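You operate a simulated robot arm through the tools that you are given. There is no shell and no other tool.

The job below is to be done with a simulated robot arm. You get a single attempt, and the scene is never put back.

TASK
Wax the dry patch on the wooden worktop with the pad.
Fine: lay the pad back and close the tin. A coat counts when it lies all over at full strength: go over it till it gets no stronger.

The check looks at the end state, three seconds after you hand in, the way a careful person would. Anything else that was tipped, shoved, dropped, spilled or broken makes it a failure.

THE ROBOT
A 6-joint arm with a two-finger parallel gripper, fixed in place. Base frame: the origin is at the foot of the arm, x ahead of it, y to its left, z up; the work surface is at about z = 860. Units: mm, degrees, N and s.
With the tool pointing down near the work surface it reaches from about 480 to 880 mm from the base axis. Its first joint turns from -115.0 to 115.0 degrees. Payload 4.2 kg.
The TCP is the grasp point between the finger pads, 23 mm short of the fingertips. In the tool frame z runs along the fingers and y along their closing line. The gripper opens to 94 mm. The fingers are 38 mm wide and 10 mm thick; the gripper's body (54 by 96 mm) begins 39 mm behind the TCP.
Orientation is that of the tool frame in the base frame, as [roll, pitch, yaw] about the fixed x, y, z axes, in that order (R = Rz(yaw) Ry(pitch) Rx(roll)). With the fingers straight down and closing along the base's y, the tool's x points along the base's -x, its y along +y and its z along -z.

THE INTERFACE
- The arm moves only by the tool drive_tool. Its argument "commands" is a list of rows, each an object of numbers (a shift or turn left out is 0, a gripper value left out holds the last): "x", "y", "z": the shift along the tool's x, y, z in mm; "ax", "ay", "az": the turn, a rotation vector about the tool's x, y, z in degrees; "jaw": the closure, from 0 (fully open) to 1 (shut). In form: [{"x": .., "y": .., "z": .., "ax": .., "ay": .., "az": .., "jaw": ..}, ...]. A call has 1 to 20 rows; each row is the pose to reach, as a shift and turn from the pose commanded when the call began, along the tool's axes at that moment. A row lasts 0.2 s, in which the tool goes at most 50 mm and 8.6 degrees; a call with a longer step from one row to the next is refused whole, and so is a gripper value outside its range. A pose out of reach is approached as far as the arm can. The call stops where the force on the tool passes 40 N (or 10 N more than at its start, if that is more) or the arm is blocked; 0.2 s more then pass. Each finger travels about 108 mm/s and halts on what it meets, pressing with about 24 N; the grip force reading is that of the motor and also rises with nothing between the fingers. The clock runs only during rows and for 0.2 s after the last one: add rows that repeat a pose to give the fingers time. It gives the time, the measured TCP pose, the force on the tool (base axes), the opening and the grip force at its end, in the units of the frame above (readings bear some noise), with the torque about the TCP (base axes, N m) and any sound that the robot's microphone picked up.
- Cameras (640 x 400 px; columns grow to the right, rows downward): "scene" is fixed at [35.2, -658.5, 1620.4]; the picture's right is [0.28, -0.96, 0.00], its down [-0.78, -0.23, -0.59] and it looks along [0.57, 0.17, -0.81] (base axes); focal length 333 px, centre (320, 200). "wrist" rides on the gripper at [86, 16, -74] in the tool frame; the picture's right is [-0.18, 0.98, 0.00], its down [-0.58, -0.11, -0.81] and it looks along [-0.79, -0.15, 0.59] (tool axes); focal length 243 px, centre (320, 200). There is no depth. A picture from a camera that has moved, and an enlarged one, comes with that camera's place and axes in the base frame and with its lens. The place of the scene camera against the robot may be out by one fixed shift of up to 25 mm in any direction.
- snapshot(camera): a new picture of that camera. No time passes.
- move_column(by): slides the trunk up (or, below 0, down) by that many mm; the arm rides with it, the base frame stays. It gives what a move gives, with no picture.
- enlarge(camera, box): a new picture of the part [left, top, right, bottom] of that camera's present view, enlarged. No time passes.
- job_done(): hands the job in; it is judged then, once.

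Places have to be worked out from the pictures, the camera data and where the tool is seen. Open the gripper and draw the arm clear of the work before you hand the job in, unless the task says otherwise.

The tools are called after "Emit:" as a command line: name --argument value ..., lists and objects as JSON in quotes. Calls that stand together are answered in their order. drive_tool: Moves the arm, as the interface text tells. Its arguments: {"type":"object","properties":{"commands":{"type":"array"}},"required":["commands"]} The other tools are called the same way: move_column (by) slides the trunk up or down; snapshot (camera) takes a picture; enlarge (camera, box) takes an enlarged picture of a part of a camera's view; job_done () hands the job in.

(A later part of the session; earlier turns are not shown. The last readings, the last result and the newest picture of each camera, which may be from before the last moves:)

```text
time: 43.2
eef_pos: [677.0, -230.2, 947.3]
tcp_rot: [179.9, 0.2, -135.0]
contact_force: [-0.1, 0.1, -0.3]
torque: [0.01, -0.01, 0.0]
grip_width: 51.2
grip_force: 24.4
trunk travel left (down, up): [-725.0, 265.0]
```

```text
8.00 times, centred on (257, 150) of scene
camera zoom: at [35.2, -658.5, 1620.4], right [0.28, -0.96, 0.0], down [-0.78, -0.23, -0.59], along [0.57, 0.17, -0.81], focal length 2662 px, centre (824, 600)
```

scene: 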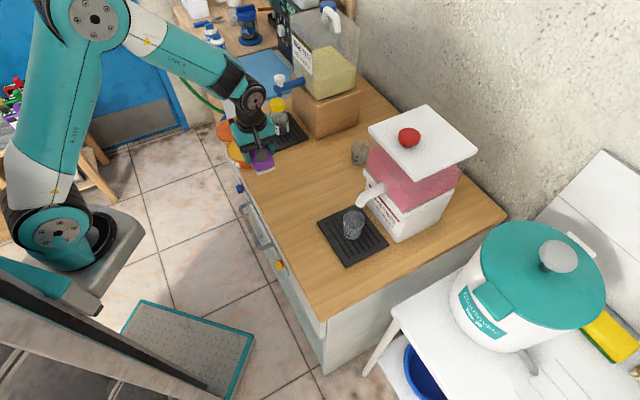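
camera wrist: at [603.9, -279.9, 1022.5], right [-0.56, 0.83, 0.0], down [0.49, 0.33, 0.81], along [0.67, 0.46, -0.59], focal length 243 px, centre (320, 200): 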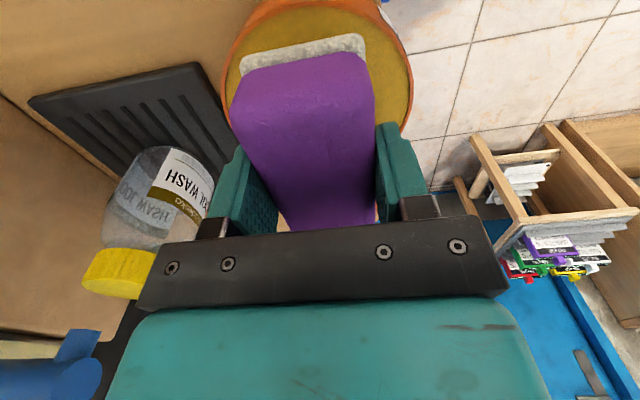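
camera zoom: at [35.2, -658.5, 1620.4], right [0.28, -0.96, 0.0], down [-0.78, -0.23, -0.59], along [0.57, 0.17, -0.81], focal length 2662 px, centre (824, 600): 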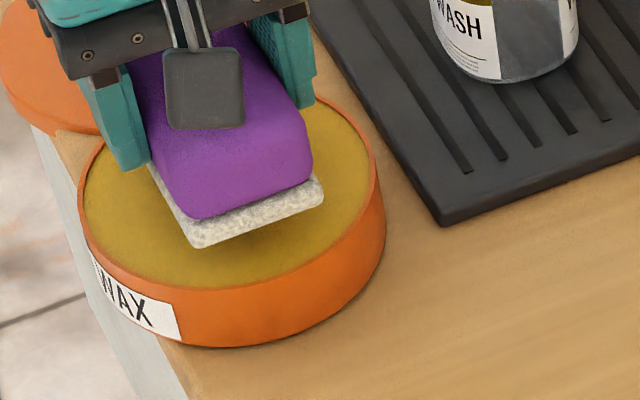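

The pad is well inside the rim's outline: the rim's inner radius is about 55 mm, against a pad half-diagonal of about 51 mm. I'll nudge it 2.5 mm forward and lower slowly onto the wax.

Emit:
drive_tool --commands '[{"x": -2.5, "y": -1, "z": 8}, {"x": -2.5, "y": -1, "z": 14}, {"x": -2.5, "y": -1, "z": 17}, {"x": -2.5, "y": -1, "z": 19}, {"x": -2.5, "y": -1, "z": 19}]'

Emit:
enlarge --camera "scene" --box '[225, 125, 289, 175]'

```text
time: 44.4
eef_pos: [680.7, -229.1, 928.8]
tcp_rot: [180.0, 0.1, -135.1]
contact_force: [-2.1, -0.1, 8.8]
torque: [-0.14, 0.0, -0.03]
grip_width: 51.3
grip_force: 23.6
trunk travel left (down, up): [-725.0, 265.0]
```

```text
8.00 times, centred on (257, 150) of scene
camera zoom: at [35.2, -658.5, 1620.4], right [0.28, -0.96, 0.0], down [-0.78, -0.23, -0.59], along [0.57, 0.17, -0.81], focal length 2662 px, centre (824, 600)
```

zoom: 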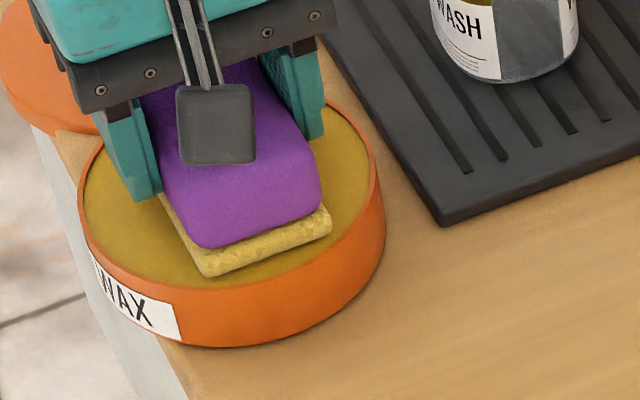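

The pad's white face has turned yellow, so it is loaded with wax, and the force is 8.8 N. I'll hold briefly, lift, and move over the middle of the open wood for a first test stroke.

Emit:
drive_tool --commands '[{"z": 0.5}, {"z": 0.5}, {"z": -10}, {"z": -40}, {"z": -50}, {"z": -50}]'

Emit:
enlarge --camera "scene" --box '[200, 90, 328, 190]'

```text
time: 45.8
eef_pos: [677.8, -229.0, 978.8]
tcp_rot: [179.7, 0.1, -135.0]
contact_force: [0.6, 0.1, -0.3]
torque: [0.02, -0.01, 0.02]
grip_width: 51.3
grip_force: 24.2
trunk travel left (down, up): [-725.0, 265.0]
```

```text
4.00 times, centred on (264, 140) of scene
camera zoom: at [35.2, -658.5, 1620.4], right [0.28, -0.96, 0.0], down [-0.78, -0.23, -0.59], along [0.57, 0.17, -0.81], focal length 1331 px, centre (544, 440)
```

zoom: 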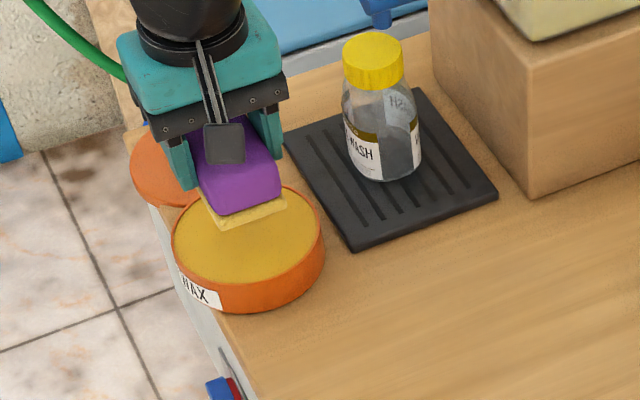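

Emit:
drive_tool --commands '[{"x": 40, "y": -15}, {"x": 80, "y": -35}, {"x": 120, "y": -58}, {"x": 158, "y": -80}, {"x": 192, "y": -96.5, "z": 20}, {"x": 192, "y": -96.5, "z": 50}, {"x": 192, "y": -96.5, "z": 62}, {"x": 192, "y": -96.5, "z": 62}]'

Emit:
enlarge --camera "scene" --box '[230, 130, 390, 240]'

Emit:
snapshot --camera "wrist"

```text
time: 47.6
eef_pos: [612.0, -433.7, 916.6]
tcp_rot: [179.8, 0.1, -135.1]
contact_force: [-0.4, 0.0, 0.1]
torque: [-0.01, 0.02, -0.04]
grip_width: 51.2
grip_force: 24.4
trunk travel left (down, up): [-725.0, 265.0]
```

```text
3.64 times, centred on (310, 185) of scene
camera zoom: at [35.2, -658.5, 1620.4], right [0.28, -0.96, 0.0], down [-0.78, -0.23, -0.59], along [0.57, 0.17, -0.81], focal length 1210 px, centre (356, 254)
```

zoom: 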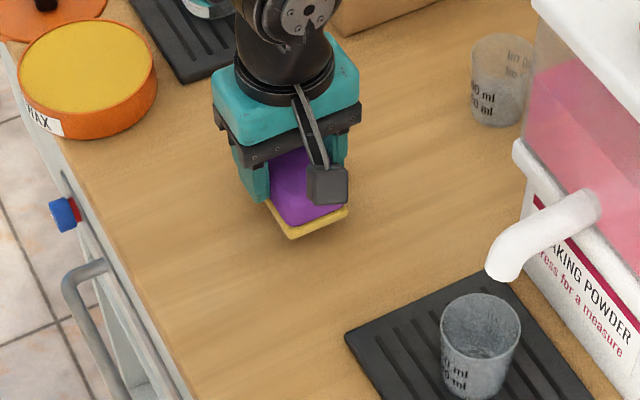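

```text
taken
camera wrist: at [538.7, -483.0, 990.7], right [-0.56, 0.83, 0.0], down [0.49, 0.33, 0.81], along [0.67, 0.46, -0.59], focal length 243 px, centre (320, 200)
```

wrist: 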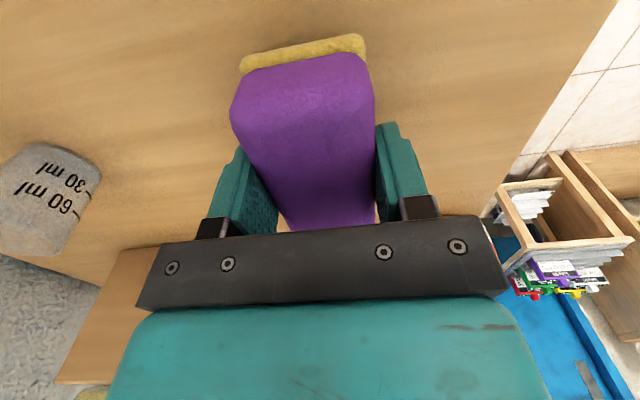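

I'll set the pad down gently here in the middle and make a short stroke to see what changes.

Emit:
drive_tool --commands '[{"z": 10}, {"z": 16}, {"z": 18}, {"z": 19}, {"z": 20}, {"z": 20}]'

```text
time: 49.0
eef_pos: [612.2, -432.2, 896.2]
tcp_rot: [179.8, 0.0, -135.0]
contact_force: [-0.8, 0.7, 2.9]
torque: [-0.01, -0.08, 0.02]
grip_width: 51.3
grip_force: 24.0
trunk travel left (down, up): [-725.0, 265.0]
```

Emit:
drive_tool --commands '[{"z": 0.4}, {"z": 0.4, "y": -10}, {"z": 0.4, "y": -25}, {"z": 0.4, "y": -10}, {"z": 0.4, "y": 5}, {"z": 0.4, "y": 0}]'

Emit:
enlarge --camera "scene" --box '[230, 130, 390, 240]'

```text
time: 50.4
eef_pos: [611.8, -433.4, 896.0]
tcp_rot: [179.7, 0.1, -134.9]
contact_force: [-2.9, 4.8, 11.0]
torque: [0.01, -0.02, 0.01]
grip_width: 51.1
grip_force: 24.6
trunk travel left (down, up): [-725.0, 265.0]
```

```text
3.64 times, centred on (310, 185) of scene
camera zoom: at [35.2, -658.5, 1620.4], right [0.28, -0.96, 0.0], down [-0.78, -0.23, -0.59], along [0.57, 0.17, -0.81], focal length 1210 px, centre (356, 254)
```

zoom: 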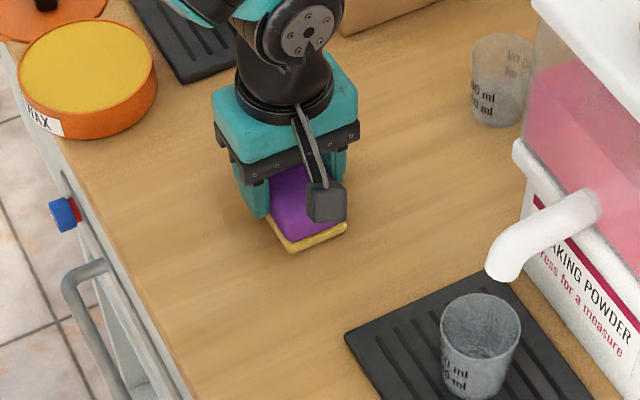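

Emit:
drive_tool --commands '[{"z": -10}, {"z": -40}, {"z": -70}, {"z": -80, "x": -40}, {"z": -80, "x": -80, "y": 20}, {"z": -80, "x": -120, "y": 50}, {"z": -80, "x": -120, "y": 50}]'

Emit:
enlarge --camera "scene" --box '[230, 130, 390, 240]'

Emit:
snapshot --camera "wrist"

Emit:
snapshot --camera "scene"

```text
time: 52.0
eef_pos: [662.7, -313.9, 975.1]
tcp_rot: [179.8, 0.1, -135.0]
contact_force: [-0.3, -0.4, -0.6]
torque: [0.02, -0.01, 0.0]
grip_width: 51.3
grip_force: 23.4
trunk travel left (down, up): [-725.0, 265.0]
```

```text
3.64 times, centred on (310, 185) of scene
camera zoom: at [35.2, -658.5, 1620.4], right [0.28, -0.96, 0.0], down [-0.78, -0.23, -0.59], along [0.57, 0.17, -0.81], focal length 1210 px, centre (356, 254)
```

zoom: 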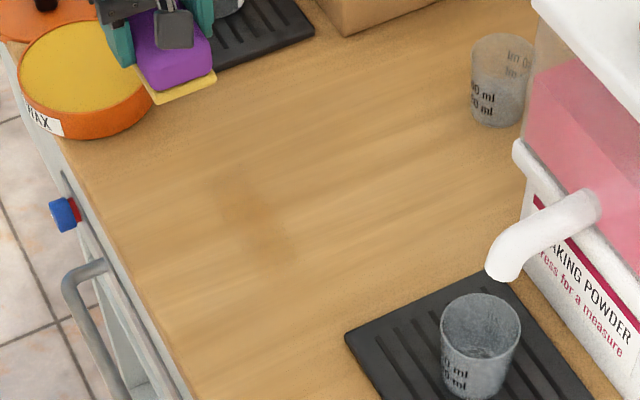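

```text
taken
camera wrist: at [589.3, -363.1, 1050.6], right [-0.56, 0.83, 0.0], down [0.49, 0.33, 0.81], along [0.67, 0.46, -0.59], focal length 243 px, centre (320, 200)
```

wrist: 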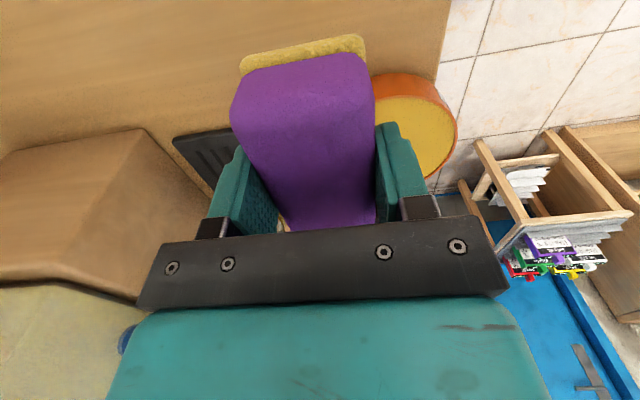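

```text
taken
```

scene: 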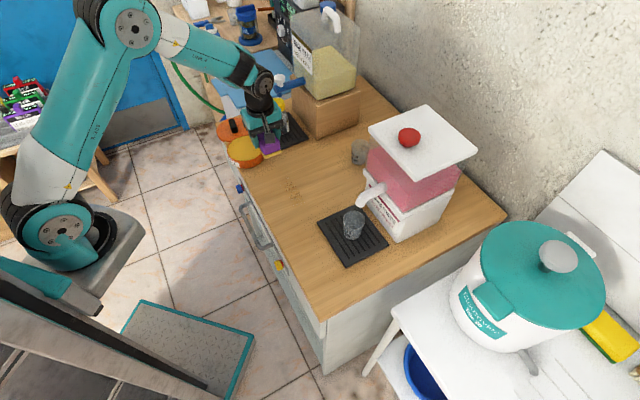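

Something faint has changed: there's a slightly darker mark near the middle of the open wood. I'll zoom in on it.

Emit:
enlarge --camera "scene" --box '[250, 150, 346, 215]'

Emit:
enlarge --camera "scene" --box '[270, 165, 318, 205]'

Emit:
enlarge --camera "scene" --box '[220, 100, 420, 300]'

```text
6.15 times, centred on (298, 182) of scene
camera zoom: at [35.2, -658.5, 1620.4], right [0.28, -0.96, 0.0], down [-0.78, -0.23, -0.59], along [0.57, 0.17, -0.81], focal length 2048 px, centre (455, 308)
```

zoom: 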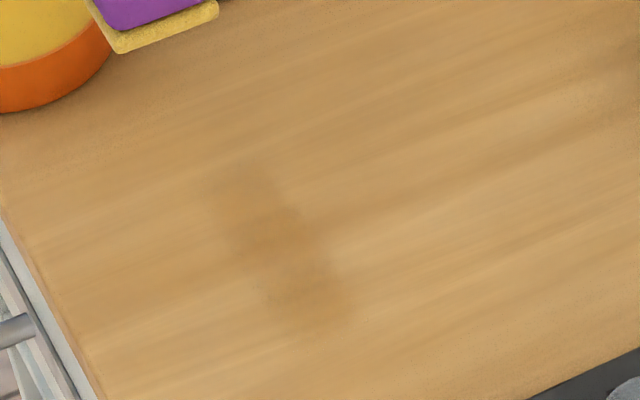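

```text
10.00 times, centred on (294, 185) of scene
camera zoom: at [35.2, -658.5, 1620.4], right [0.28, -0.96, 0.0], down [-0.78, -0.23, -0.59], along [0.57, 0.17, -0.81], focal length 3328 px, centre (580, 350)
```

zoom: 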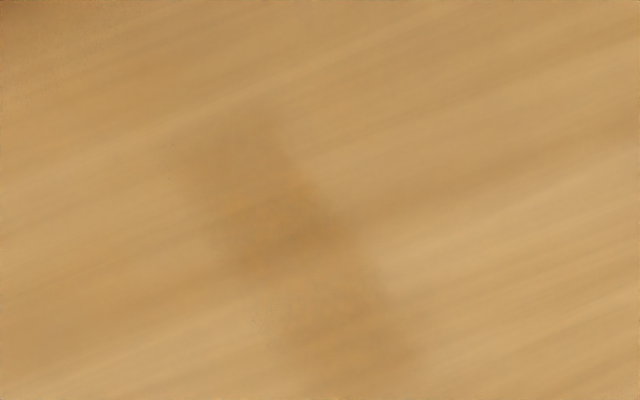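

```text
2.00 times, centred on (320, 200) of scene
camera zoom: at [35.2, -658.5, 1620.4], right [0.28, -0.96, 0.0], down [-0.78, -0.23, -0.59], along [0.57, 0.17, -0.81], focal length 666 px, centre (320, 200)
```

zoom: 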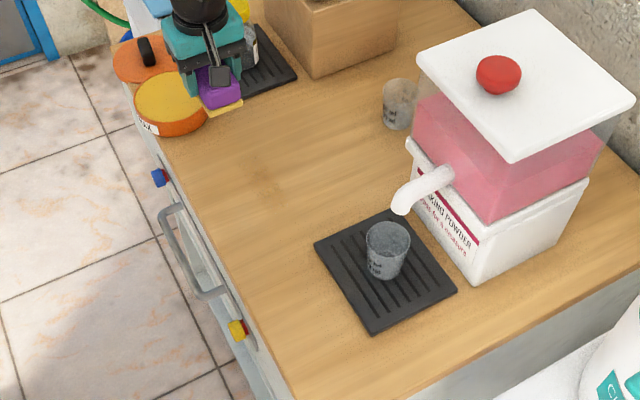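

That mark sits just outside where the pad actually rubbed, so it may only be the hand's soft shadow. I'll draw the arm well away and look again at an unshadowed worktop.

Emit:
drive_tool --commands '[{"z": -40}, {"z": -80, "y": 20}, {"z": -120, "y": 55}, {"z": -150, "y": 95}, {"z": -170, "y": 135}, {"z": -170, "y": 175}, {"z": -170, "y": 215}, {"z": -170, "y": 215}]'

Emit:
enlarge --camera "scene" --box '[230, 130, 390, 240]'

Emit:
enlarge --camera "scene" --box '[250, 150, 346, 215]'

Emit:
snapshot --camera "scene"

```text
refused: row 3 steps farther than a row can; nothing moved
```

```text
3.64 times, centred on (310, 185) of scene
camera zoom: at [35.2, -658.5, 1620.4], right [0.28, -0.96, 0.0], down [-0.78, -0.23, -0.59], along [0.57, 0.17, -0.81], focal length 1210 px, centre (356, 254)
```

zoom: 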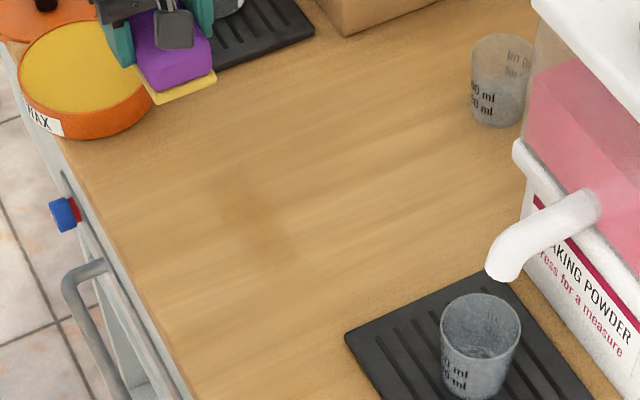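

```text
6.15 times, centred on (298, 182) of scene
camera zoom: at [35.2, -658.5, 1620.4], right [0.28, -0.96, 0.0], down [-0.78, -0.23, -0.59], along [0.57, 0.17, -0.81], focal length 2048 px, centre (455, 308)
```

zoom: 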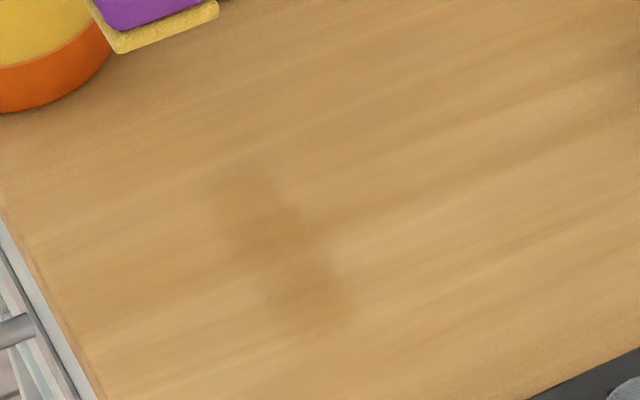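

```text
taken
```

scene: 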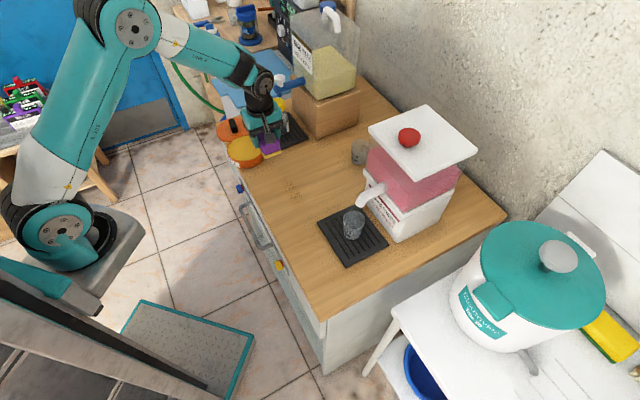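

One row stepped too far and the call was refused. I'll repeat the withdrawal with shorter steps.

Emit:
drive_tool --commands '[{"z": -40}, {"z": -80}, {"z": -110, "y": 25}, {"z": -130, "y": 65}, {"z": -150, "y": 105}, {"z": -160, "y": 150}, {"z": -160, "y": 195}, {"z": -160, "y": 215}]'

Emit:
enlarge --camera "scene" --box '[230, 130, 390, 240]'

Emit:
enlarge --camera "scene" --box '[250, 150, 346, 215]'

Emit:
snapshot --camera "scene"

```text
time: 53.8
eef_pos: [508.7, -161.1, 1136.3]
tcp_rot: [179.9, 0.1, -135.1]
contact_force: [0.0, -0.6, -0.6]
torque: [0.03, 0.03, -0.02]
grip_width: 51.2
grip_force: 23.8
trunk travel left (down, up): [-725.0, 265.0]
```

```text
3.64 times, centred on (310, 185) of scene
camera zoom: at [35.2, -658.5, 1620.4], right [0.28, -0.96, 0.0], down [-0.78, -0.23, -0.59], along [0.57, 0.17, -0.81], focal length 1210 px, centre (356, 254)
```

zoom: 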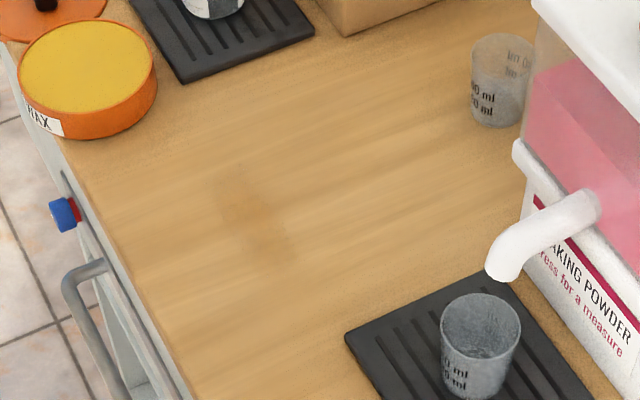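

```text
6.15 times, centred on (298, 182) of scene
camera zoom: at [35.2, -658.5, 1620.4], right [0.28, -0.96, 0.0], down [-0.78, -0.23, -0.59], along [0.57, 0.17, -0.81], focal length 2048 px, centre (455, 308)
```

zoom: 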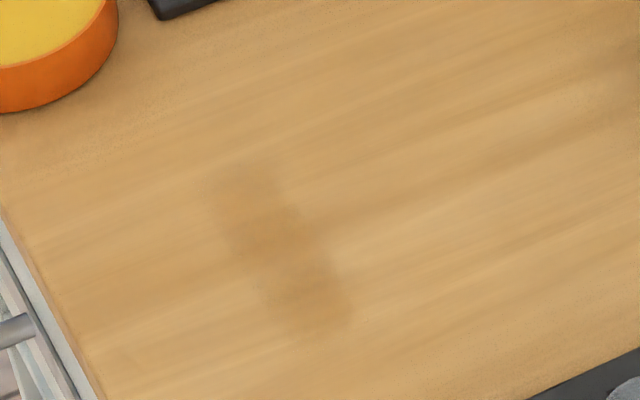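

```text
taken
```

scene: 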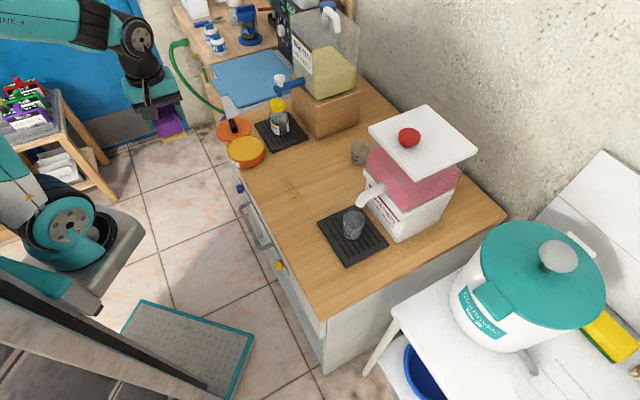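

The mark persists with the arm gone, so it is real wax. Its position puzzles me, so I'll look at it obliquely with the wrist camera from over the counter's front edge.

Emit:
drive_tool --commands '[{"x": 31, "y": -16, "z": 10}, {"x": 62, "y": -32, "z": 25}, {"x": 93, "y": -48, "z": 45}, {"x": 124, "y": -64, "z": 65}, {"x": 155, "y": -80, "z": 85}, {"x": 185.8, "y": -95.3, "z": 106}, {"x": 185.8, "y": -95.3, "z": 106}]'

Emit:
snapshot --camera "wrist"

Emit:
enlarge --camera "wrist" --box '[0, 0, 260, 180]'

```text
time: 55.4
eef_pos: [446.4, -361.6, 1029.4]
tcp_rot: [179.9, 0.1, -134.9]
contact_force: [0.5, -0.1, -0.3]
torque: [-0.01, -0.01, -0.04]
grip_width: 51.1
grip_force: 24.0
trunk travel left (down, up): [-725.0, 265.0]
```

```text
taken
camera wrist: at [372.4, -411.0, 1104.4], right [-0.56, 0.83, 0.0], down [0.49, 0.33, 0.81], along [0.67, 0.46, -0.59], focal length 243 px, centre (320, 200)
```

wrist: 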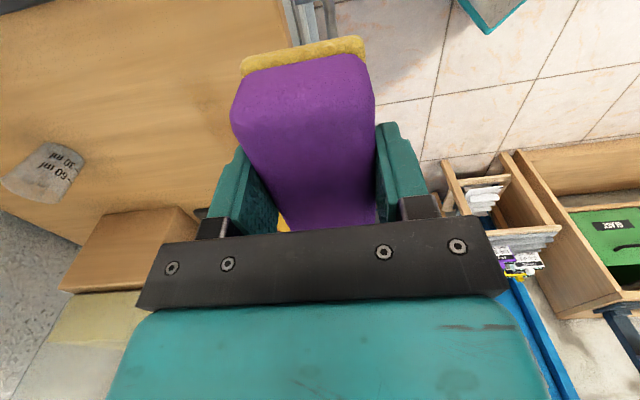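

```text
2.22 times, centred on (130, 90) of wrist
camera zoom: at [372.4, -411.0, 1104.4], right [-0.56, 0.83, 0.0], down [0.49, 0.33, 0.81], along [0.67, 0.46, -0.59], focal length 539 px, centre (742, 444)
```

zoom: 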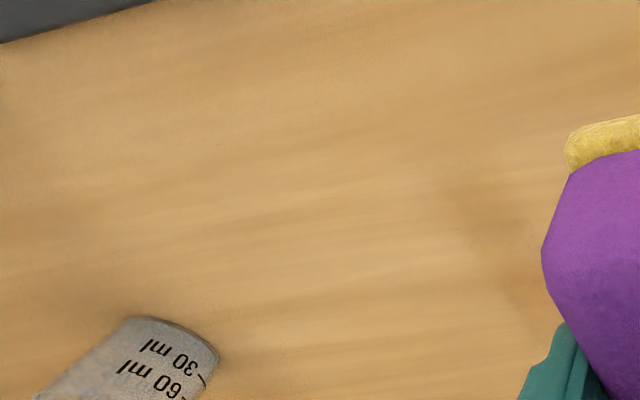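

The wrist view confirms the mark ends along a line about 118 mm from the front edge. So the patch seems to lie mostly between there and the front, and only the rim of my first stroke touched it. I'll make a second stroke nearer the front.

Emit:
drive_tool --commands '[{"x": -20, "y": -40, "z": 0}, {"x": -45, "y": -82, "z": 0}, {"x": -66, "y": -122.6, "z": 20}, {"x": -66, "y": -122.6, "z": 65}, {"x": -66, "y": -122.6, "z": 105}, {"x": -66, "y": -122.6, "z": 125}, {"x": -66, "y": -122.6, "z": 130}, {"x": -66, "y": -122.6, "z": 130}]'

Emit:
drive_tool --commands '[{"z": 1}, {"z": 2}, {"z": 2.8}, {"z": 2.8}]'

```text
time: 57.2
eef_pos: [579.6, -399.0, 898.5]
tcp_rot: [179.8, 0.1, -135.0]
contact_force: [-0.4, -0.5, -0.4]
torque: [0.02, 0.04, 0.01]
grip_width: 51.2
grip_force: 23.9
trunk travel left (down, up): [-725.0, 265.0]
```

```text
time: 58.2
eef_pos: [579.0, -399.2, 897.3]
tcp_rot: [179.8, 0.0, -135.0]
contact_force: [-0.6, 0.0, -0.2]
torque: [-0.02, 0.01, 0.03]
grip_width: 51.3
grip_force: 23.9
trunk travel left (down, up): [-725.0, 265.0]
```

Emit:
drive_tool --commands '[{"z": 0.5}, {"z": 1}, {"z": 1.3}, {"z": 1.3}]'

```text
time: 59.2
eef_pos: [579.6, -400.6, 896.5]
tcp_rot: [179.9, 0.1, -135.1]
contact_force: [0.1, 1.9, 8.0]
torque: [-0.02, -0.07, 0.0]
grip_width: 51.2
grip_force: 24.4
trunk travel left (down, up): [-725.0, 265.0]
```

Contact is at 8 N. I'll rub from here towards the front edge and back.

Emit:
drive_tool --commands '[{"y": 10}, {"y": 20}, {"y": 30}, {"y": 40}, {"y": 50}, {"y": 55}, {"y": 45}, {"y": 35}, {"y": 25}, {"y": 15}, {"y": 5}, {"y": 0}]'

Emit:
drive_tool --commands '[{"z": -15}, {"z": -50}, {"z": -90}, {"z": -120, "x": -20}, {"z": -140, "x": -50, "y": 20}, {"z": -150, "x": -70, "y": 60}, {"z": -150, "x": -80, "y": 105}, {"z": -150, "x": -90, "y": 150}, {"z": -150, "x": -100, "y": 195}]'

Emit:
enlarge --camera "scene" --box '[230, 130, 390, 240]'

Emit:
enlarge --camera "scene" --box '[240, 150, 336, 215]'

```text
time: 61.8
eef_pos: [580.1, -399.5, 897.8]
tcp_rot: [179.7, 0.1, -135.0]
contact_force: [-4.1, 4.4, 11.6]
torque: [0.07, 0.03, -0.02]
grip_width: 51.0
grip_force: 24.5
trunk travel left (down, up): [-725.0, 265.0]
```

```text
time: 63.8
eef_pos: [512.7, -191.5, 1046.8]
tcp_rot: [179.8, 0.1, -135.1]
contact_force: [0.9, 0.0, -0.1]
torque: [0.03, 0.0, 0.0]
grip_width: 51.3
grip_force: 23.8
trunk travel left (down, up): [-725.0, 265.0]
```

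```text
3.64 times, centred on (310, 185) of scene
camera zoom: at [35.2, -658.5, 1620.4], right [0.28, -0.96, 0.0], down [-0.78, -0.23, -0.59], along [0.57, 0.17, -0.81], focal length 1210 px, centre (356, 254)
```

zoom: 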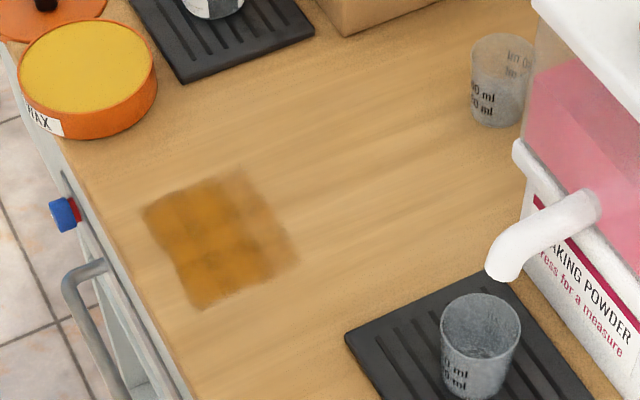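

```text
6.15 times, centred on (288, 182) of scene
camera zoom: at [35.2, -658.5, 1620.4], right [0.28, -0.96, 0.0], down [-0.78, -0.23, -0.59], along [0.57, 0.17, -0.81], focal length 2048 px, centre (517, 308)
```

zoom: 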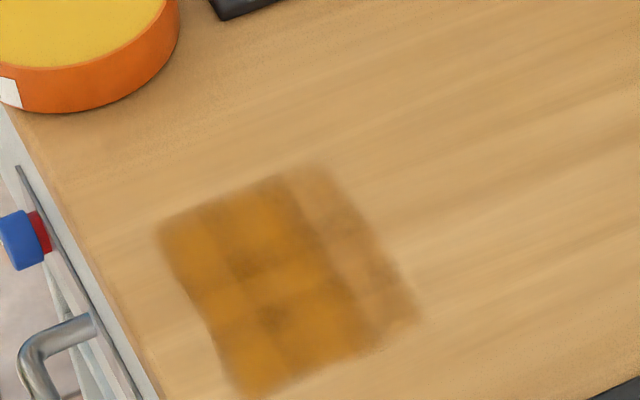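

Now it shows clearly: the wax brings out a grid of orange-brown cells covering roughly 76–180 mm along the counter and 30–117 mm from the front edge. The edges towards the tin and the mat may just be the limits of my stroke, so I'll rub further towards the tin to see whether the patch continues.

Emit:
drive_tool --commands '[{"x": 10, "y": -40}, {"x": 22, "y": -85}, {"x": 34, "y": -130}, {"x": 47, "y": -170, "z": 15}, {"x": 47, "y": -188.9, "z": 55}, {"x": 47, "y": -188.9, "z": 100}, {"x": 47, "y": -188.9, "z": 135}, {"x": 47, "y": -188.9, "z": 147}, {"x": 47, "y": -188.9, "z": 149}, {"x": 47, "y": -188.9, "z": 149.7}, {"x": 47, "y": -188.9, "z": 150}]'

```text
time: 66.2
eef_pos: [611.5, -359.0, 894.6]
tcp_rot: [179.9, 0.1, -134.9]
contact_force: [-1.4, 0.8, 4.2]
torque: [-0.03, -0.06, -0.02]
grip_width: 51.3
grip_force: 23.3
trunk travel left (down, up): [-725.0, 265.0]
```

Contact is at 4 N. I'll press a touch more and rub towards the front edge and back, twice.

Emit:
drive_tool --commands '[{"z": 0.4, "y": 6}, {"z": 0.4, "y": 16}, {"z": 0.4, "y": 26}, {"z": 0.4, "y": 36}, {"z": 0.4, "y": 44}, {"z": 0.4, "y": 34}, {"z": 0.4, "y": 24}, {"z": 0.4, "y": 14}, {"z": 0.4, "y": 4}, {"z": 0.4, "y": 0}, {"z": 0.4, "y": 10}, {"z": 0.4, "y": 20}, {"z": 0.4, "y": 30}, {"z": 0.4, "y": 40}, {"z": 0.4, "y": 30}, {"z": 0.4, "y": 20}, {"z": 0.4, "y": 10}, {"z": 0.4, "y": 0}]'

Emit:
drive_tool --commands '[{"z": -15}, {"z": -50}, {"z": -90}, {"z": -120, "y": 20}, {"z": -140, "y": 50}, {"z": -150, "x": 10, "y": 90}, {"z": -150, "x": 20, "y": 130}, {"z": -150, "x": 30, "y": 170}]'

Emit:
enlarge --camera "scene" --box '[230, 130, 390, 240]'

Emit:
enlarge --camera "scene" --box '[240, 150, 336, 215]'

```text
time: 70.0
eef_pos: [611.9, -357.6, 895.8]
tcp_rot: [179.8, 0.1, -135.1]
contact_force: [-3.0, 2.8, 5.9]
torque: [0.01, -0.04, -0.01]
grip_width: 51.4
grip_force: 23.8
trunk travel left (down, up): [-725.0, 265.0]
```

```text
time: 71.8
eef_pos: [471.5, -258.8, 1047.1]
tcp_rot: [179.9, 0.2, -135.0]
contact_force: [0.9, 0.1, 0.3]
torque: [0.0, -0.01, 0.01]
grip_width: 51.3
grip_force: 23.9
trunk travel left (down, up): [-725.0, 265.0]
```

```text
3.64 times, centred on (310, 185) of scene
camera zoom: at [35.2, -658.5, 1620.4], right [0.28, -0.96, 0.0], down [-0.78, -0.23, -0.59], along [0.57, 0.17, -0.81], focal length 1210 px, centre (356, 254)
```

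zoom: 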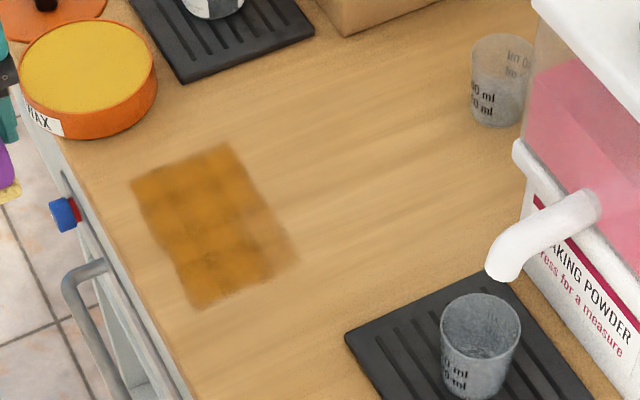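

```text
6.15 times, centred on (288, 182) of scene
camera zoom: at [35.2, -658.5, 1620.4], right [0.28, -0.96, 0.0], down [-0.78, -0.23, -0.59], along [0.57, 0.17, -0.81], focal length 2048 px, centre (517, 308)
```

zoom: 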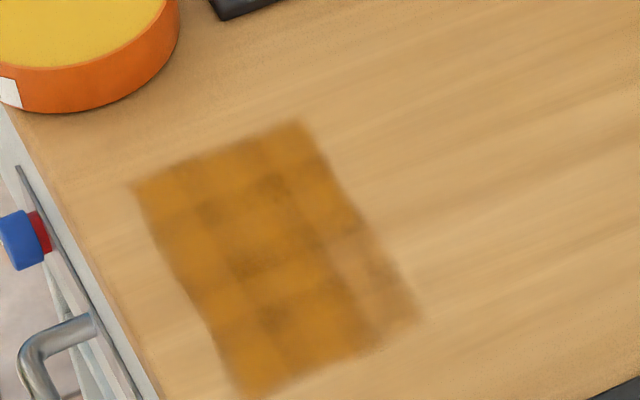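

The patch extends to about 208 mm on the tin side and stops there, since my stroke reached 224. Next I'll probe the other side, towards the pad's resting place.

Emit:
drive_tool --commands '[{"x": 22, "y": -38}, {"x": 45, "y": -78}, {"x": 68, "y": -118}, {"x": 90, "y": -155}, {"x": 95.4, "y": -170.5, "z": 30}, {"x": 95.4, "y": -170.5, "z": 75}, {"x": 95.4, "y": -170.5, "z": 115}, {"x": 95.4, "y": -170.5, "z": 140}, {"x": 95.4, "y": -170.5, "z": 148}, {"x": 95.4, "y": -170.5, "z": 149.2}, {"x": 95.4, "y": -170.5, "z": 149.7}, {"x": 95.4, "y": -170.5, "z": 149.7}]'

```text
time: 74.4
eef_pos: [524.0, -447.8, 895.5]
tcp_rot: [179.8, 0.1, -135.0]
contact_force: [-2.7, 0.5, 3.0]
torque: [-0.01, -0.06, -0.01]
grip_width: 51.6
grip_force: 23.8
trunk travel left (down, up): [-725.0, 265.0]
```

Emit:
drive_tool --commands '[{"z": 0.4, "y": 6}, {"z": 0.4, "y": 16}, {"z": 0.4, "y": 26}, {"z": 0.4, "y": 36}, {"z": 0.4, "y": 44}, {"z": 0.4, "y": 34}, {"z": 0.4, "y": 24}, {"z": 0.4, "y": 14}, {"z": 0.4, "y": 4}, {"z": 0.4, "y": 0}, {"z": 0.4, "y": 10}, {"z": 0.4, "y": 20}, {"z": 0.4, "y": 30}, {"z": 0.4, "y": 40}, {"z": 0.4, "y": 30}, {"z": 0.4, "y": 20}, {"z": 0.4, "y": 10}, {"z": 0.4, "y": 0}]'

Emit:
drive_tool --commands '[{"z": -15}, {"z": -50}, {"z": -90}, {"z": -120, "y": 20}, {"z": -140, "y": 50}, {"z": -150, "x": -30, "y": 80}, {"z": -150, "x": -60, "y": 110}, {"z": -150, "x": -90, "y": 140}, {"z": -150, "x": -110, "y": 175}]'

Emit:
enlarge --camera "scene" --box '[230, 130, 390, 240]'

Emit:
enlarge --camera "scene" --box '[240, 150, 336, 215]'

Emit:
snapshot --camera "scene"

```text
time: 78.2
eef_pos: [524.1, -446.4, 895.7]
tcp_rot: [179.8, 0.1, -135.0]
contact_force: [-1.7, 1.5, 4.9]
torque: [-0.04, -0.02, 0.02]
grip_width: 51.3
grip_force: 24.5
trunk travel left (down, up): [-725.0, 265.0]
```

```text
time: 80.2
eef_pos: [477.7, -245.6, 1045.4]
tcp_rot: [179.8, 0.1, -135.1]
contact_force: [-0.1, -0.7, -0.1]
torque: [-0.02, -0.01, 0.0]
grip_width: 51.2
grip_force: 23.3
trunk travel left (down, up): [-725.0, 265.0]
```

```text
3.64 times, centred on (310, 185) of scene
camera zoom: at [35.2, -658.5, 1620.4], right [0.28, -0.96, 0.0], down [-0.78, -0.23, -0.59], along [0.57, 0.17, -0.81], focal length 1210 px, centre (356, 254)
```

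zoom: 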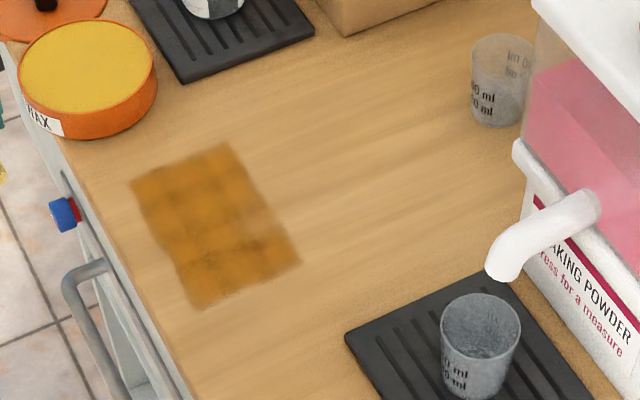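

```text
6.15 times, centred on (288, 182) of scene
camera zoom: at [35.2, -658.5, 1620.4], right [0.28, -0.96, 0.0], down [-0.78, -0.23, -0.59], along [0.57, 0.17, -0.81], focal length 2048 px, centre (517, 308)
```

zoom: 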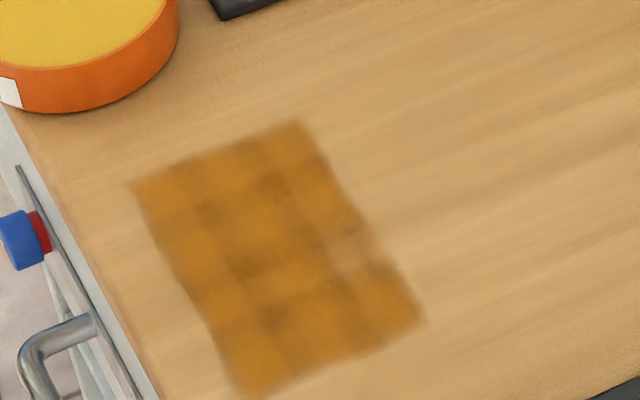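

```text
taken
```

scene: 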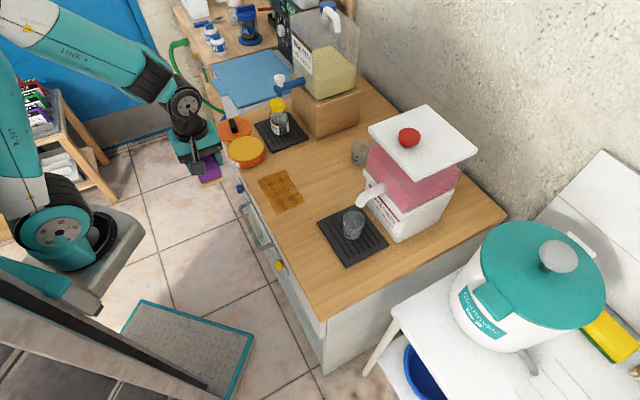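

The far edge didn't grow, so the patch spans about 76–208 mm along the counter and 30–118 mm from the front edge. The coat is uneven, with one clearly weak cell on the deep side. I'll reload the pad in the tin and then go over the whole patch systematically.

Emit:
drive_tool --commands '[{"x": -36, "y": -31}, {"x": -72, "y": -61}, {"x": -108, "y": -92}, {"x": -144, "y": -122}, {"x": -153.4, "y": -130.6, "z": 25}, {"x": -153.4, "y": -130.6, "z": 65}, {"x": -153.4, "y": -130.6, "z": 95}, {"x": -153.4, "y": -130.6, "z": 108}, {"x": -153.4, "y": -130.6, "z": 112}, {"x": -153.4, "y": -130.6, "z": 112}]'

Emit:
enlarge --camera "scene" --box '[225, 125, 289, 175]'

Emit:
enlarge --camera "scene" --box '[245, 155, 317, 215]'

```text
time: 82.4
eef_pos: [679.9, -229.2, 934.2]
tcp_rot: [179.8, 0.2, -135.0]
contact_force: [0.1, 0.0, -0.5]
torque: [0.01, -0.01, 0.0]
grip_width: 51.2
grip_force: 23.6
trunk travel left (down, up): [-725.0, 265.0]
```

```text
8.00 times, centred on (257, 150) of scene
camera zoom: at [35.2, -658.5, 1620.4], right [0.28, -0.96, 0.0], down [-0.78, -0.23, -0.59], along [0.57, 0.17, -0.81], focal length 2662 px, centre (824, 600)
```

zoom: 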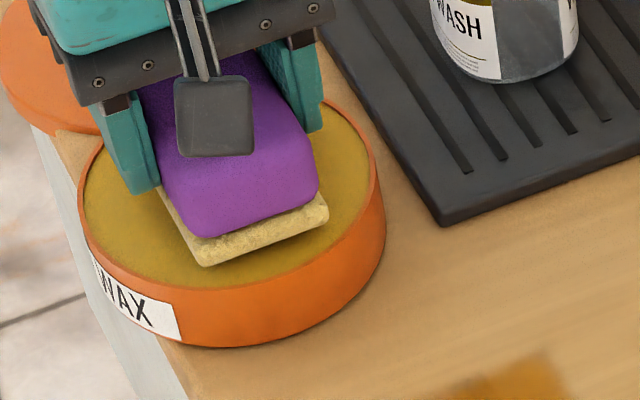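

```text
6.67 times, centred on (281, 185) of scene
camera zoom: at [35.2, -658.5, 1620.4], right [0.28, -0.96, 0.0], down [-0.78, -0.23, -0.59], along [0.57, 0.17, -0.81], focal length 2219 px, centre (580, 300)
```

zoom: 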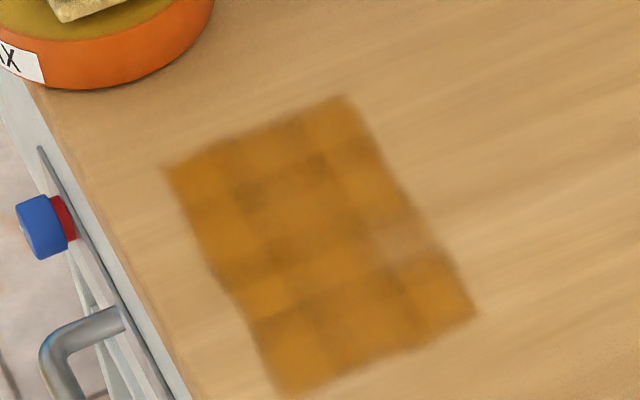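

The pad has paled as its wax ran out, so it does deplete. I'll press it into the wax again.

Emit:
drive_tool --commands '[{"z": 3}, {"z": 4.5}, {"z": 5.5}, {"z": 6}, {"z": 6}]'

Emit:
enlarge --camera "scene" --box '[225, 125, 289, 175]'

```text
time: 83.6
eef_pos: [680.1, -230.4, 927.5]
tcp_rot: [179.8, 0.1, -135.0]
contact_force: [-2.0, 0.9, 5.2]
torque: [-0.03, -0.09, 0.01]
grip_width: 51.4
grip_force: 24.4
trunk travel left (down, up): [-725.0, 265.0]
```

```text
8.00 times, centred on (257, 150) of scene
camera zoom: at [35.2, -658.5, 1620.4], right [0.28, -0.96, 0.0], down [-0.78, -0.23, -0.59], along [0.57, 0.17, -0.81], focal length 2662 px, centre (824, 600)
```

zoom: 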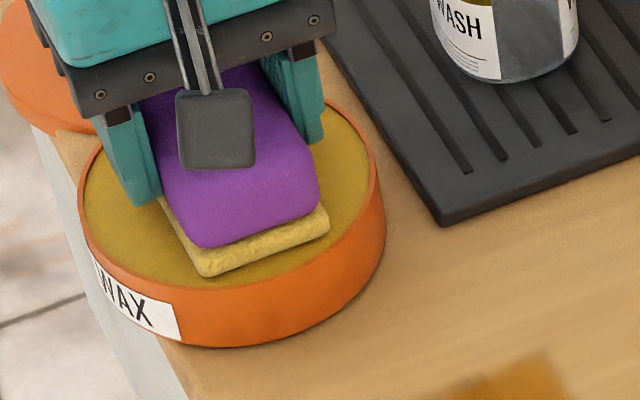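

Emit:
drive_tool --commands '[{"z": 0}, {"z": -15}, {"z": -50}, {"z": -60, "x": 35}, {"z": -60, "x": 80, "y": -10}, {"z": -60, "x": 115, "y": -35}, {"z": -60, "x": 134.1, "y": -73.5}, {"z": -30, "x": 134.1, "y": -73.5}, {"z": 10, "x": 134.1, "y": -73.5}, {"z": 27, "x": 134.1, "y": -73.5}, {"z": 31, "x": 134.1, "y": -73.5}, {"z": 32, "x": 134.1, "y": -73.5}, {"z": 32, "x": 134.1, "y": -73.5}]'

```text
time: 86.4
eef_pos: [635.7, -376.5, 894.2]
tcp_rot: [179.7, 0.0, -135.0]
contact_force: [0.2, -0.1, 1.0]
torque: [-0.04, -0.02, 0.05]
grip_width: 51.2
grip_force: 23.8
trunk travel left (down, up): [-725.0, 265.0]
```

I'm just touching. I'll press about 0.5 mm more and sweep the tin-side strip from the deep edge to the front and back.

Emit:
drive_tool --commands '[{"z": 0.6}, {"z": 0.6, "y": 8}, {"z": 0.6, "y": 17}, {"z": 0.6, "y": 26}, {"z": 0.6, "y": 35}, {"z": 0.6, "y": 44}, {"z": 0.6, "y": 53}, {"z": 0.6, "y": 62}, {"z": 0.6, "y": 71}, {"z": 0.6, "y": 80}, {"z": 0.6, "y": 86}, {"z": 0.6, "y": 77}, {"z": 0.6, "y": 68}, {"z": 0.6, "y": 59}, {"z": 0.6, "y": 50}, {"z": 0.6, "y": 41}, {"z": 0.6, "y": 32}, {"z": 0.6, "y": 22}, {"z": 0.6, "y": 11}, {"z": 0.6, "y": 0}]'

```text
time: 90.6
eef_pos: [635.5, -374.9, 893.7]
tcp_rot: [179.7, 0.1, -135.0]
contact_force: [-1.5, 0.9, 4.2]
torque: [-0.05, -0.04, -0.01]
grip_width: 51.5
grip_force: 23.3
trunk travel left (down, up): [-725.0, 265.0]
```

The force is a steady 4 N. I'll slide 42 mm along to the middle strip and sweep it the same way.

Emit:
drive_tool --commands '[{"x": 14, "z": 0.2}, {"x": 28, "z": 0.2}, {"x": 42, "z": 0.2}, {"x": 42, "z": 0.2, "y": 10}, {"x": 42, "z": 0.2, "y": 21}, {"x": 42, "z": 0.2, "y": 32}, {"x": 42, "z": 0.2, "y": 43}, {"x": 42, "z": 0.2, "y": 54}, {"x": 42, "z": 0.2, "y": 65}, {"x": 42, "z": 0.2, "y": 76}, {"x": 42, "z": 0.2, "y": 86}, {"x": 42, "z": 0.2, "y": 75}, {"x": 42, "z": 0.2, "y": 64}, {"x": 42, "z": 0.2, "y": 53}, {"x": 42, "z": 0.2, "y": 42}, {"x": 42, "z": 0.2, "y": 31}, {"x": 42, "z": 0.2, "y": 20}, {"x": 42, "z": 0.2, "y": 10}, {"x": 42, "z": 0.2, "y": 0}]'

Emit:
drive_tool --commands '[{"x": 14, "z": 0}, {"x": 28, "z": 0}, {"x": 42, "z": 0}, {"x": 42, "z": 0, "y": 10}, {"x": 42, "z": 0, "y": 21}, {"x": 42, "z": 0, "y": 32}, {"x": 42, "z": 0, "y": 43}, {"x": 42, "z": 0, "y": 54}, {"x": 42, "z": 0, "y": 65}, {"x": 42, "z": 0, "y": 76}, {"x": 42, "z": 0, "y": 86}, {"x": 42, "z": 0, "y": 75}, {"x": 42, "z": 0, "y": 64}, {"x": 42, "z": 0, "y": 53}, {"x": 42, "z": 0, "y": 42}, {"x": 42, "z": 0, "y": 31}, {"x": 42, "z": 0, "y": 20}, {"x": 42, "z": 0, "y": 10}, {"x": 42, "z": 0, "y": 0}]'

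```text
time: 94.6
eef_pos: [605.9, -404.5, 895.0]
tcp_rot: [179.9, 0.2, -135.0]
contact_force: [-4.7, 7.0, 15.7]
torque: [0.12, 0.09, 0.02]
grip_width: 51.4
grip_force: 23.5
trunk travel left (down, up): [-725.0, 265.0]
```

```text
time: 98.6
eef_pos: [576.6, -436.0, 894.7]
tcp_rot: [179.9, 0.1, -134.9]
contact_force: [-2.7, 4.0, 11.0]
torque: [0.08, 0.08, 0.0]
grip_width: 51.4
grip_force: 24.1
trunk travel left (down, up): [-725.0, 265.0]
```

Both strips are done with healthy contact, between 11 and 16 N. I'll lift away and look at the coat.

Emit:
drive_tool --commands '[{"z": -15}, {"z": -50}, {"z": -90}, {"z": -120, "y": 30}, {"z": -140, "y": 70}, {"z": -150, "x": -30, "y": 105}, {"z": -150, "x": -60, "y": 140}, {"z": -150, "x": -80, "y": 180}, {"z": -150, "x": -90, "y": 215}]'

Emit:
enlarge --camera "scene" --box '[245, 155, 317, 215]'

Emit:
enlarge --camera "scene" --box '[230, 130, 390, 240]'

```text
time: 100.6
eef_pos: [488.1, -220.6, 1044.0]
tcp_rot: [179.8, 0.1, -135.2]
contact_force: [-0.3, -0.7, -1.3]
torque: [0.03, 0.0, -0.04]
grip_width: 51.2
grip_force: 23.1
trunk travel left (down, up): [-725.0, 265.0]
```

```text
6.67 times, centred on (281, 185) of scene
camera zoom: at [35.2, -658.5, 1620.4], right [0.28, -0.96, 0.0], down [-0.78, -0.23, -0.59], along [0.57, 0.17, -0.81], focal length 2219 px, centre (580, 300)
```

zoom: 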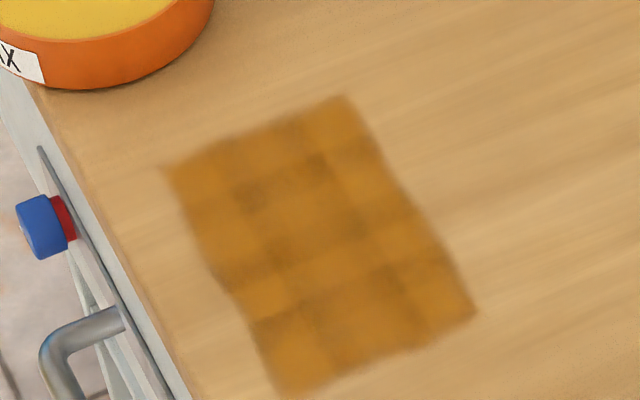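

```text
3.64 times, centred on (310, 185) of scene
camera zoom: at [35.2, -658.5, 1620.4], right [0.28, -0.96, 0.0], down [-0.78, -0.23, -0.59], along [0.57, 0.17, -0.81], focal length 1210 px, centre (356, 254)
```

zoom: 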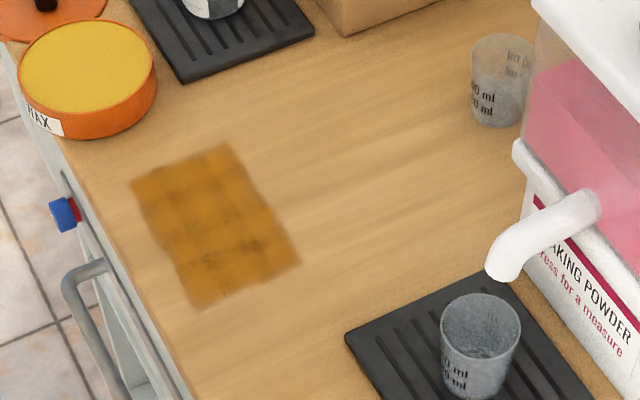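

The weak cell has filled in and the patch looks far more even. To be sure it's at full strength, I'll reload and give it another complete pass, then compare.

Emit:
drive_tool --commands '[{"x": -32, "y": -35}, {"x": -64, "y": -70}, {"x": -96, "y": -105}, {"x": -125, "y": -138}, {"x": -129, "y": -141.6, "z": 30}, {"x": -129, "y": -141.6, "z": 70}, {"x": -129, "y": -141.6, "z": 98}, {"x": -129, "y": -141.6, "z": 110}, {"x": -129, "y": -141.6, "z": 110}]'

Emit:
enlarge --camera "scene" --box '[225, 125, 289, 175]'

```text
time: 102.6
eef_pos: [679.9, -228.9, 936.3]
tcp_rot: [179.8, 0.0, -135.0]
contact_force: [0.1, 0.4, -1.4]
torque: [0.01, 0.01, 0.0]
grip_width: 51.1
grip_force: 23.7
trunk travel left (down, up): [-725.0, 265.0]
```

```text
8.00 times, centred on (257, 150) of scene
camera zoom: at [35.2, -658.5, 1620.4], right [0.28, -0.96, 0.0], down [-0.78, -0.23, -0.59], along [0.57, 0.17, -0.81], focal length 2662 px, centre (824, 600)
```

zoom: 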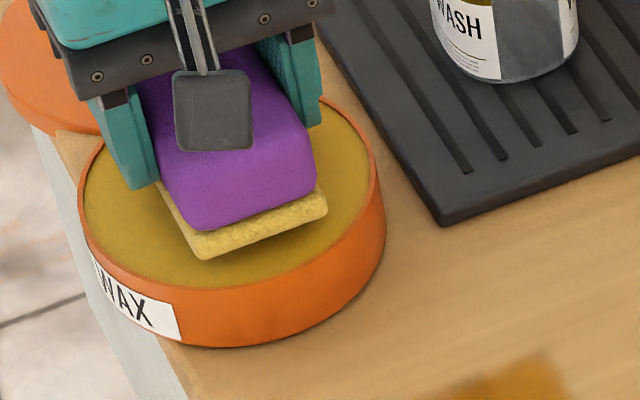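

The pad is still well yellow after that pass, so little wax was taken up and the coat must be near full. I'll dip once more and make a final full pass.

Emit:
drive_tool --commands '[{"z": 4}, {"z": 6}, {"z": 7.5}, {"z": 8}, {"z": 8}]'

```text
time: 103.8
eef_pos: [679.2, -228.5, 928.6]
tcp_rot: [179.9, 0.1, -135.0]
contact_force: [-0.2, 0.6, 3.2]
torque: [-0.05, -0.06, 0.05]
grip_width: 51.3
grip_force: 24.2
trunk travel left (down, up): [-725.0, 265.0]
```

Emit:
drive_tool --commands '[{"z": 0.3}, {"z": -15}, {"z": -50}, {"z": -60, "x": 35}, {"z": -60, "x": 80, "y": -10}, {"z": -60, "x": 112, "y": -35}, {"z": -60, "x": 130, "y": -73.5}, {"z": -30, "x": 130, "y": -73.5}, {"z": 10, "x": 130, "y": -73.5}, {"z": 27, "x": 130, "y": -73.5}, {"z": 31, "x": 130, "y": -73.5}, {"z": 32.5, "x": 130, "y": -73.5}, {"z": 32.5, "x": 130, "y": -73.5}]'

```text
time: 106.6
eef_pos: [639.5, -372.2, 894.8]
tcp_rot: [179.8, 0.1, -135.0]
contact_force: [-1.7, 2.0, 5.7]
torque: [-0.06, -0.07, 0.04]
grip_width: 51.4
grip_force: 24.0
trunk travel left (down, up): [-725.0, 265.0]
```

Emit:
drive_tool --commands '[{"z": 0.2}, {"z": 0.2, "y": 8}, {"z": 0.2, "y": 17}, {"z": 0.2, "y": 26}, {"z": 0.2, "y": 35}, {"z": 0.2, "y": 44}, {"z": 0.2, "y": 53}, {"z": 0.2, "y": 62}, {"z": 0.2, "y": 71}, {"z": 0.2, "y": 80}, {"z": 0.2, "y": 86}, {"z": 0.2, "y": 77}, {"z": 0.2, "y": 68}, {"z": 0.2, "y": 59}, {"z": 0.2, "y": 50}, {"z": 0.2, "y": 41}, {"z": 0.2, "y": 32}, {"z": 0.2, "y": 22}, {"z": 0.2, "y": 11}, {"z": 0.2, "y": 0}]'

Emit:
drive_tool --commands '[{"x": 15, "z": 0.2}, {"x": 30, "z": 0.2}, {"x": 47, "z": 0.2}, {"x": 47, "z": 0.2, "y": 10}, {"x": 47, "z": 0.2, "y": 21}, {"x": 47, "z": 0.2, "y": 32}, {"x": 47, "z": 0.2, "y": 43}, {"x": 47, "z": 0.2, "y": 54}, {"x": 47, "z": 0.2, "y": 65}, {"x": 47, "z": 0.2, "y": 76}, {"x": 47, "z": 0.2, "y": 86}, {"x": 47, "z": 0.2, "y": 75}, {"x": 47, "z": 0.2, "y": 64}, {"x": 47, "z": 0.2, "y": 53}, {"x": 47, "z": 0.2, "y": 42}, {"x": 47, "z": 0.2, "y": 31}, {"x": 47, "z": 0.2, "y": 20}, {"x": 47, "z": 0.2, "y": 10}, {"x": 47, "z": 0.2, "y": 0}]'

Emit:
drive_tool --commands '[{"x": 15}, {"x": 30}, {"x": 47}, {"x": 47, "y": 10}, {"x": 47, "y": 21}, {"x": 47, "y": 32}, {"x": 47, "y": 43}, {"x": 47, "y": 54}, {"x": 47, "y": 65}, {"x": 47, "y": 76}, {"x": 47, "y": 86}, {"x": 47, "y": 75}, {"x": 47, "y": 64}, {"x": 47, "y": 53}, {"x": 47, "y": 42}, {"x": 47, "y": 31}, {"x": 47, "y": 20}, {"x": 47, "y": 10}, {"x": 47, "y": 0}]'

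```text
time: 110.8
eef_pos: [638.7, -372.3, 894.3]
tcp_rot: [179.8, 0.1, -135.1]
contact_force: [-3.1, 3.7, 8.7]
torque: [0.03, 0.0, 0.02]
grip_width: 51.3
grip_force: 24.1
trunk travel left (down, up): [-725.0, 265.0]
```

```text
time: 114.8
eef_pos: [605.9, -405.6, 893.9]
tcp_rot: [179.8, 0.1, -134.9]
contact_force: [-4.4, 4.6, 13.2]
torque: [0.09, 0.11, 0.01]
grip_width: 51.4
grip_force: 23.5
trunk travel left (down, up): [-725.0, 265.0]
```

```text
time: 118.8
eef_pos: [573.7, -439.2, 893.4]
tcp_rot: [179.9, 0.1, -134.9]
contact_force: [-2.9, 2.5, 8.3]
torque: [0.0, 0.04, -0.02]
grip_width: 51.4
grip_force: 24.2
trunk travel left (down, up): [-725.0, 265.0]
```

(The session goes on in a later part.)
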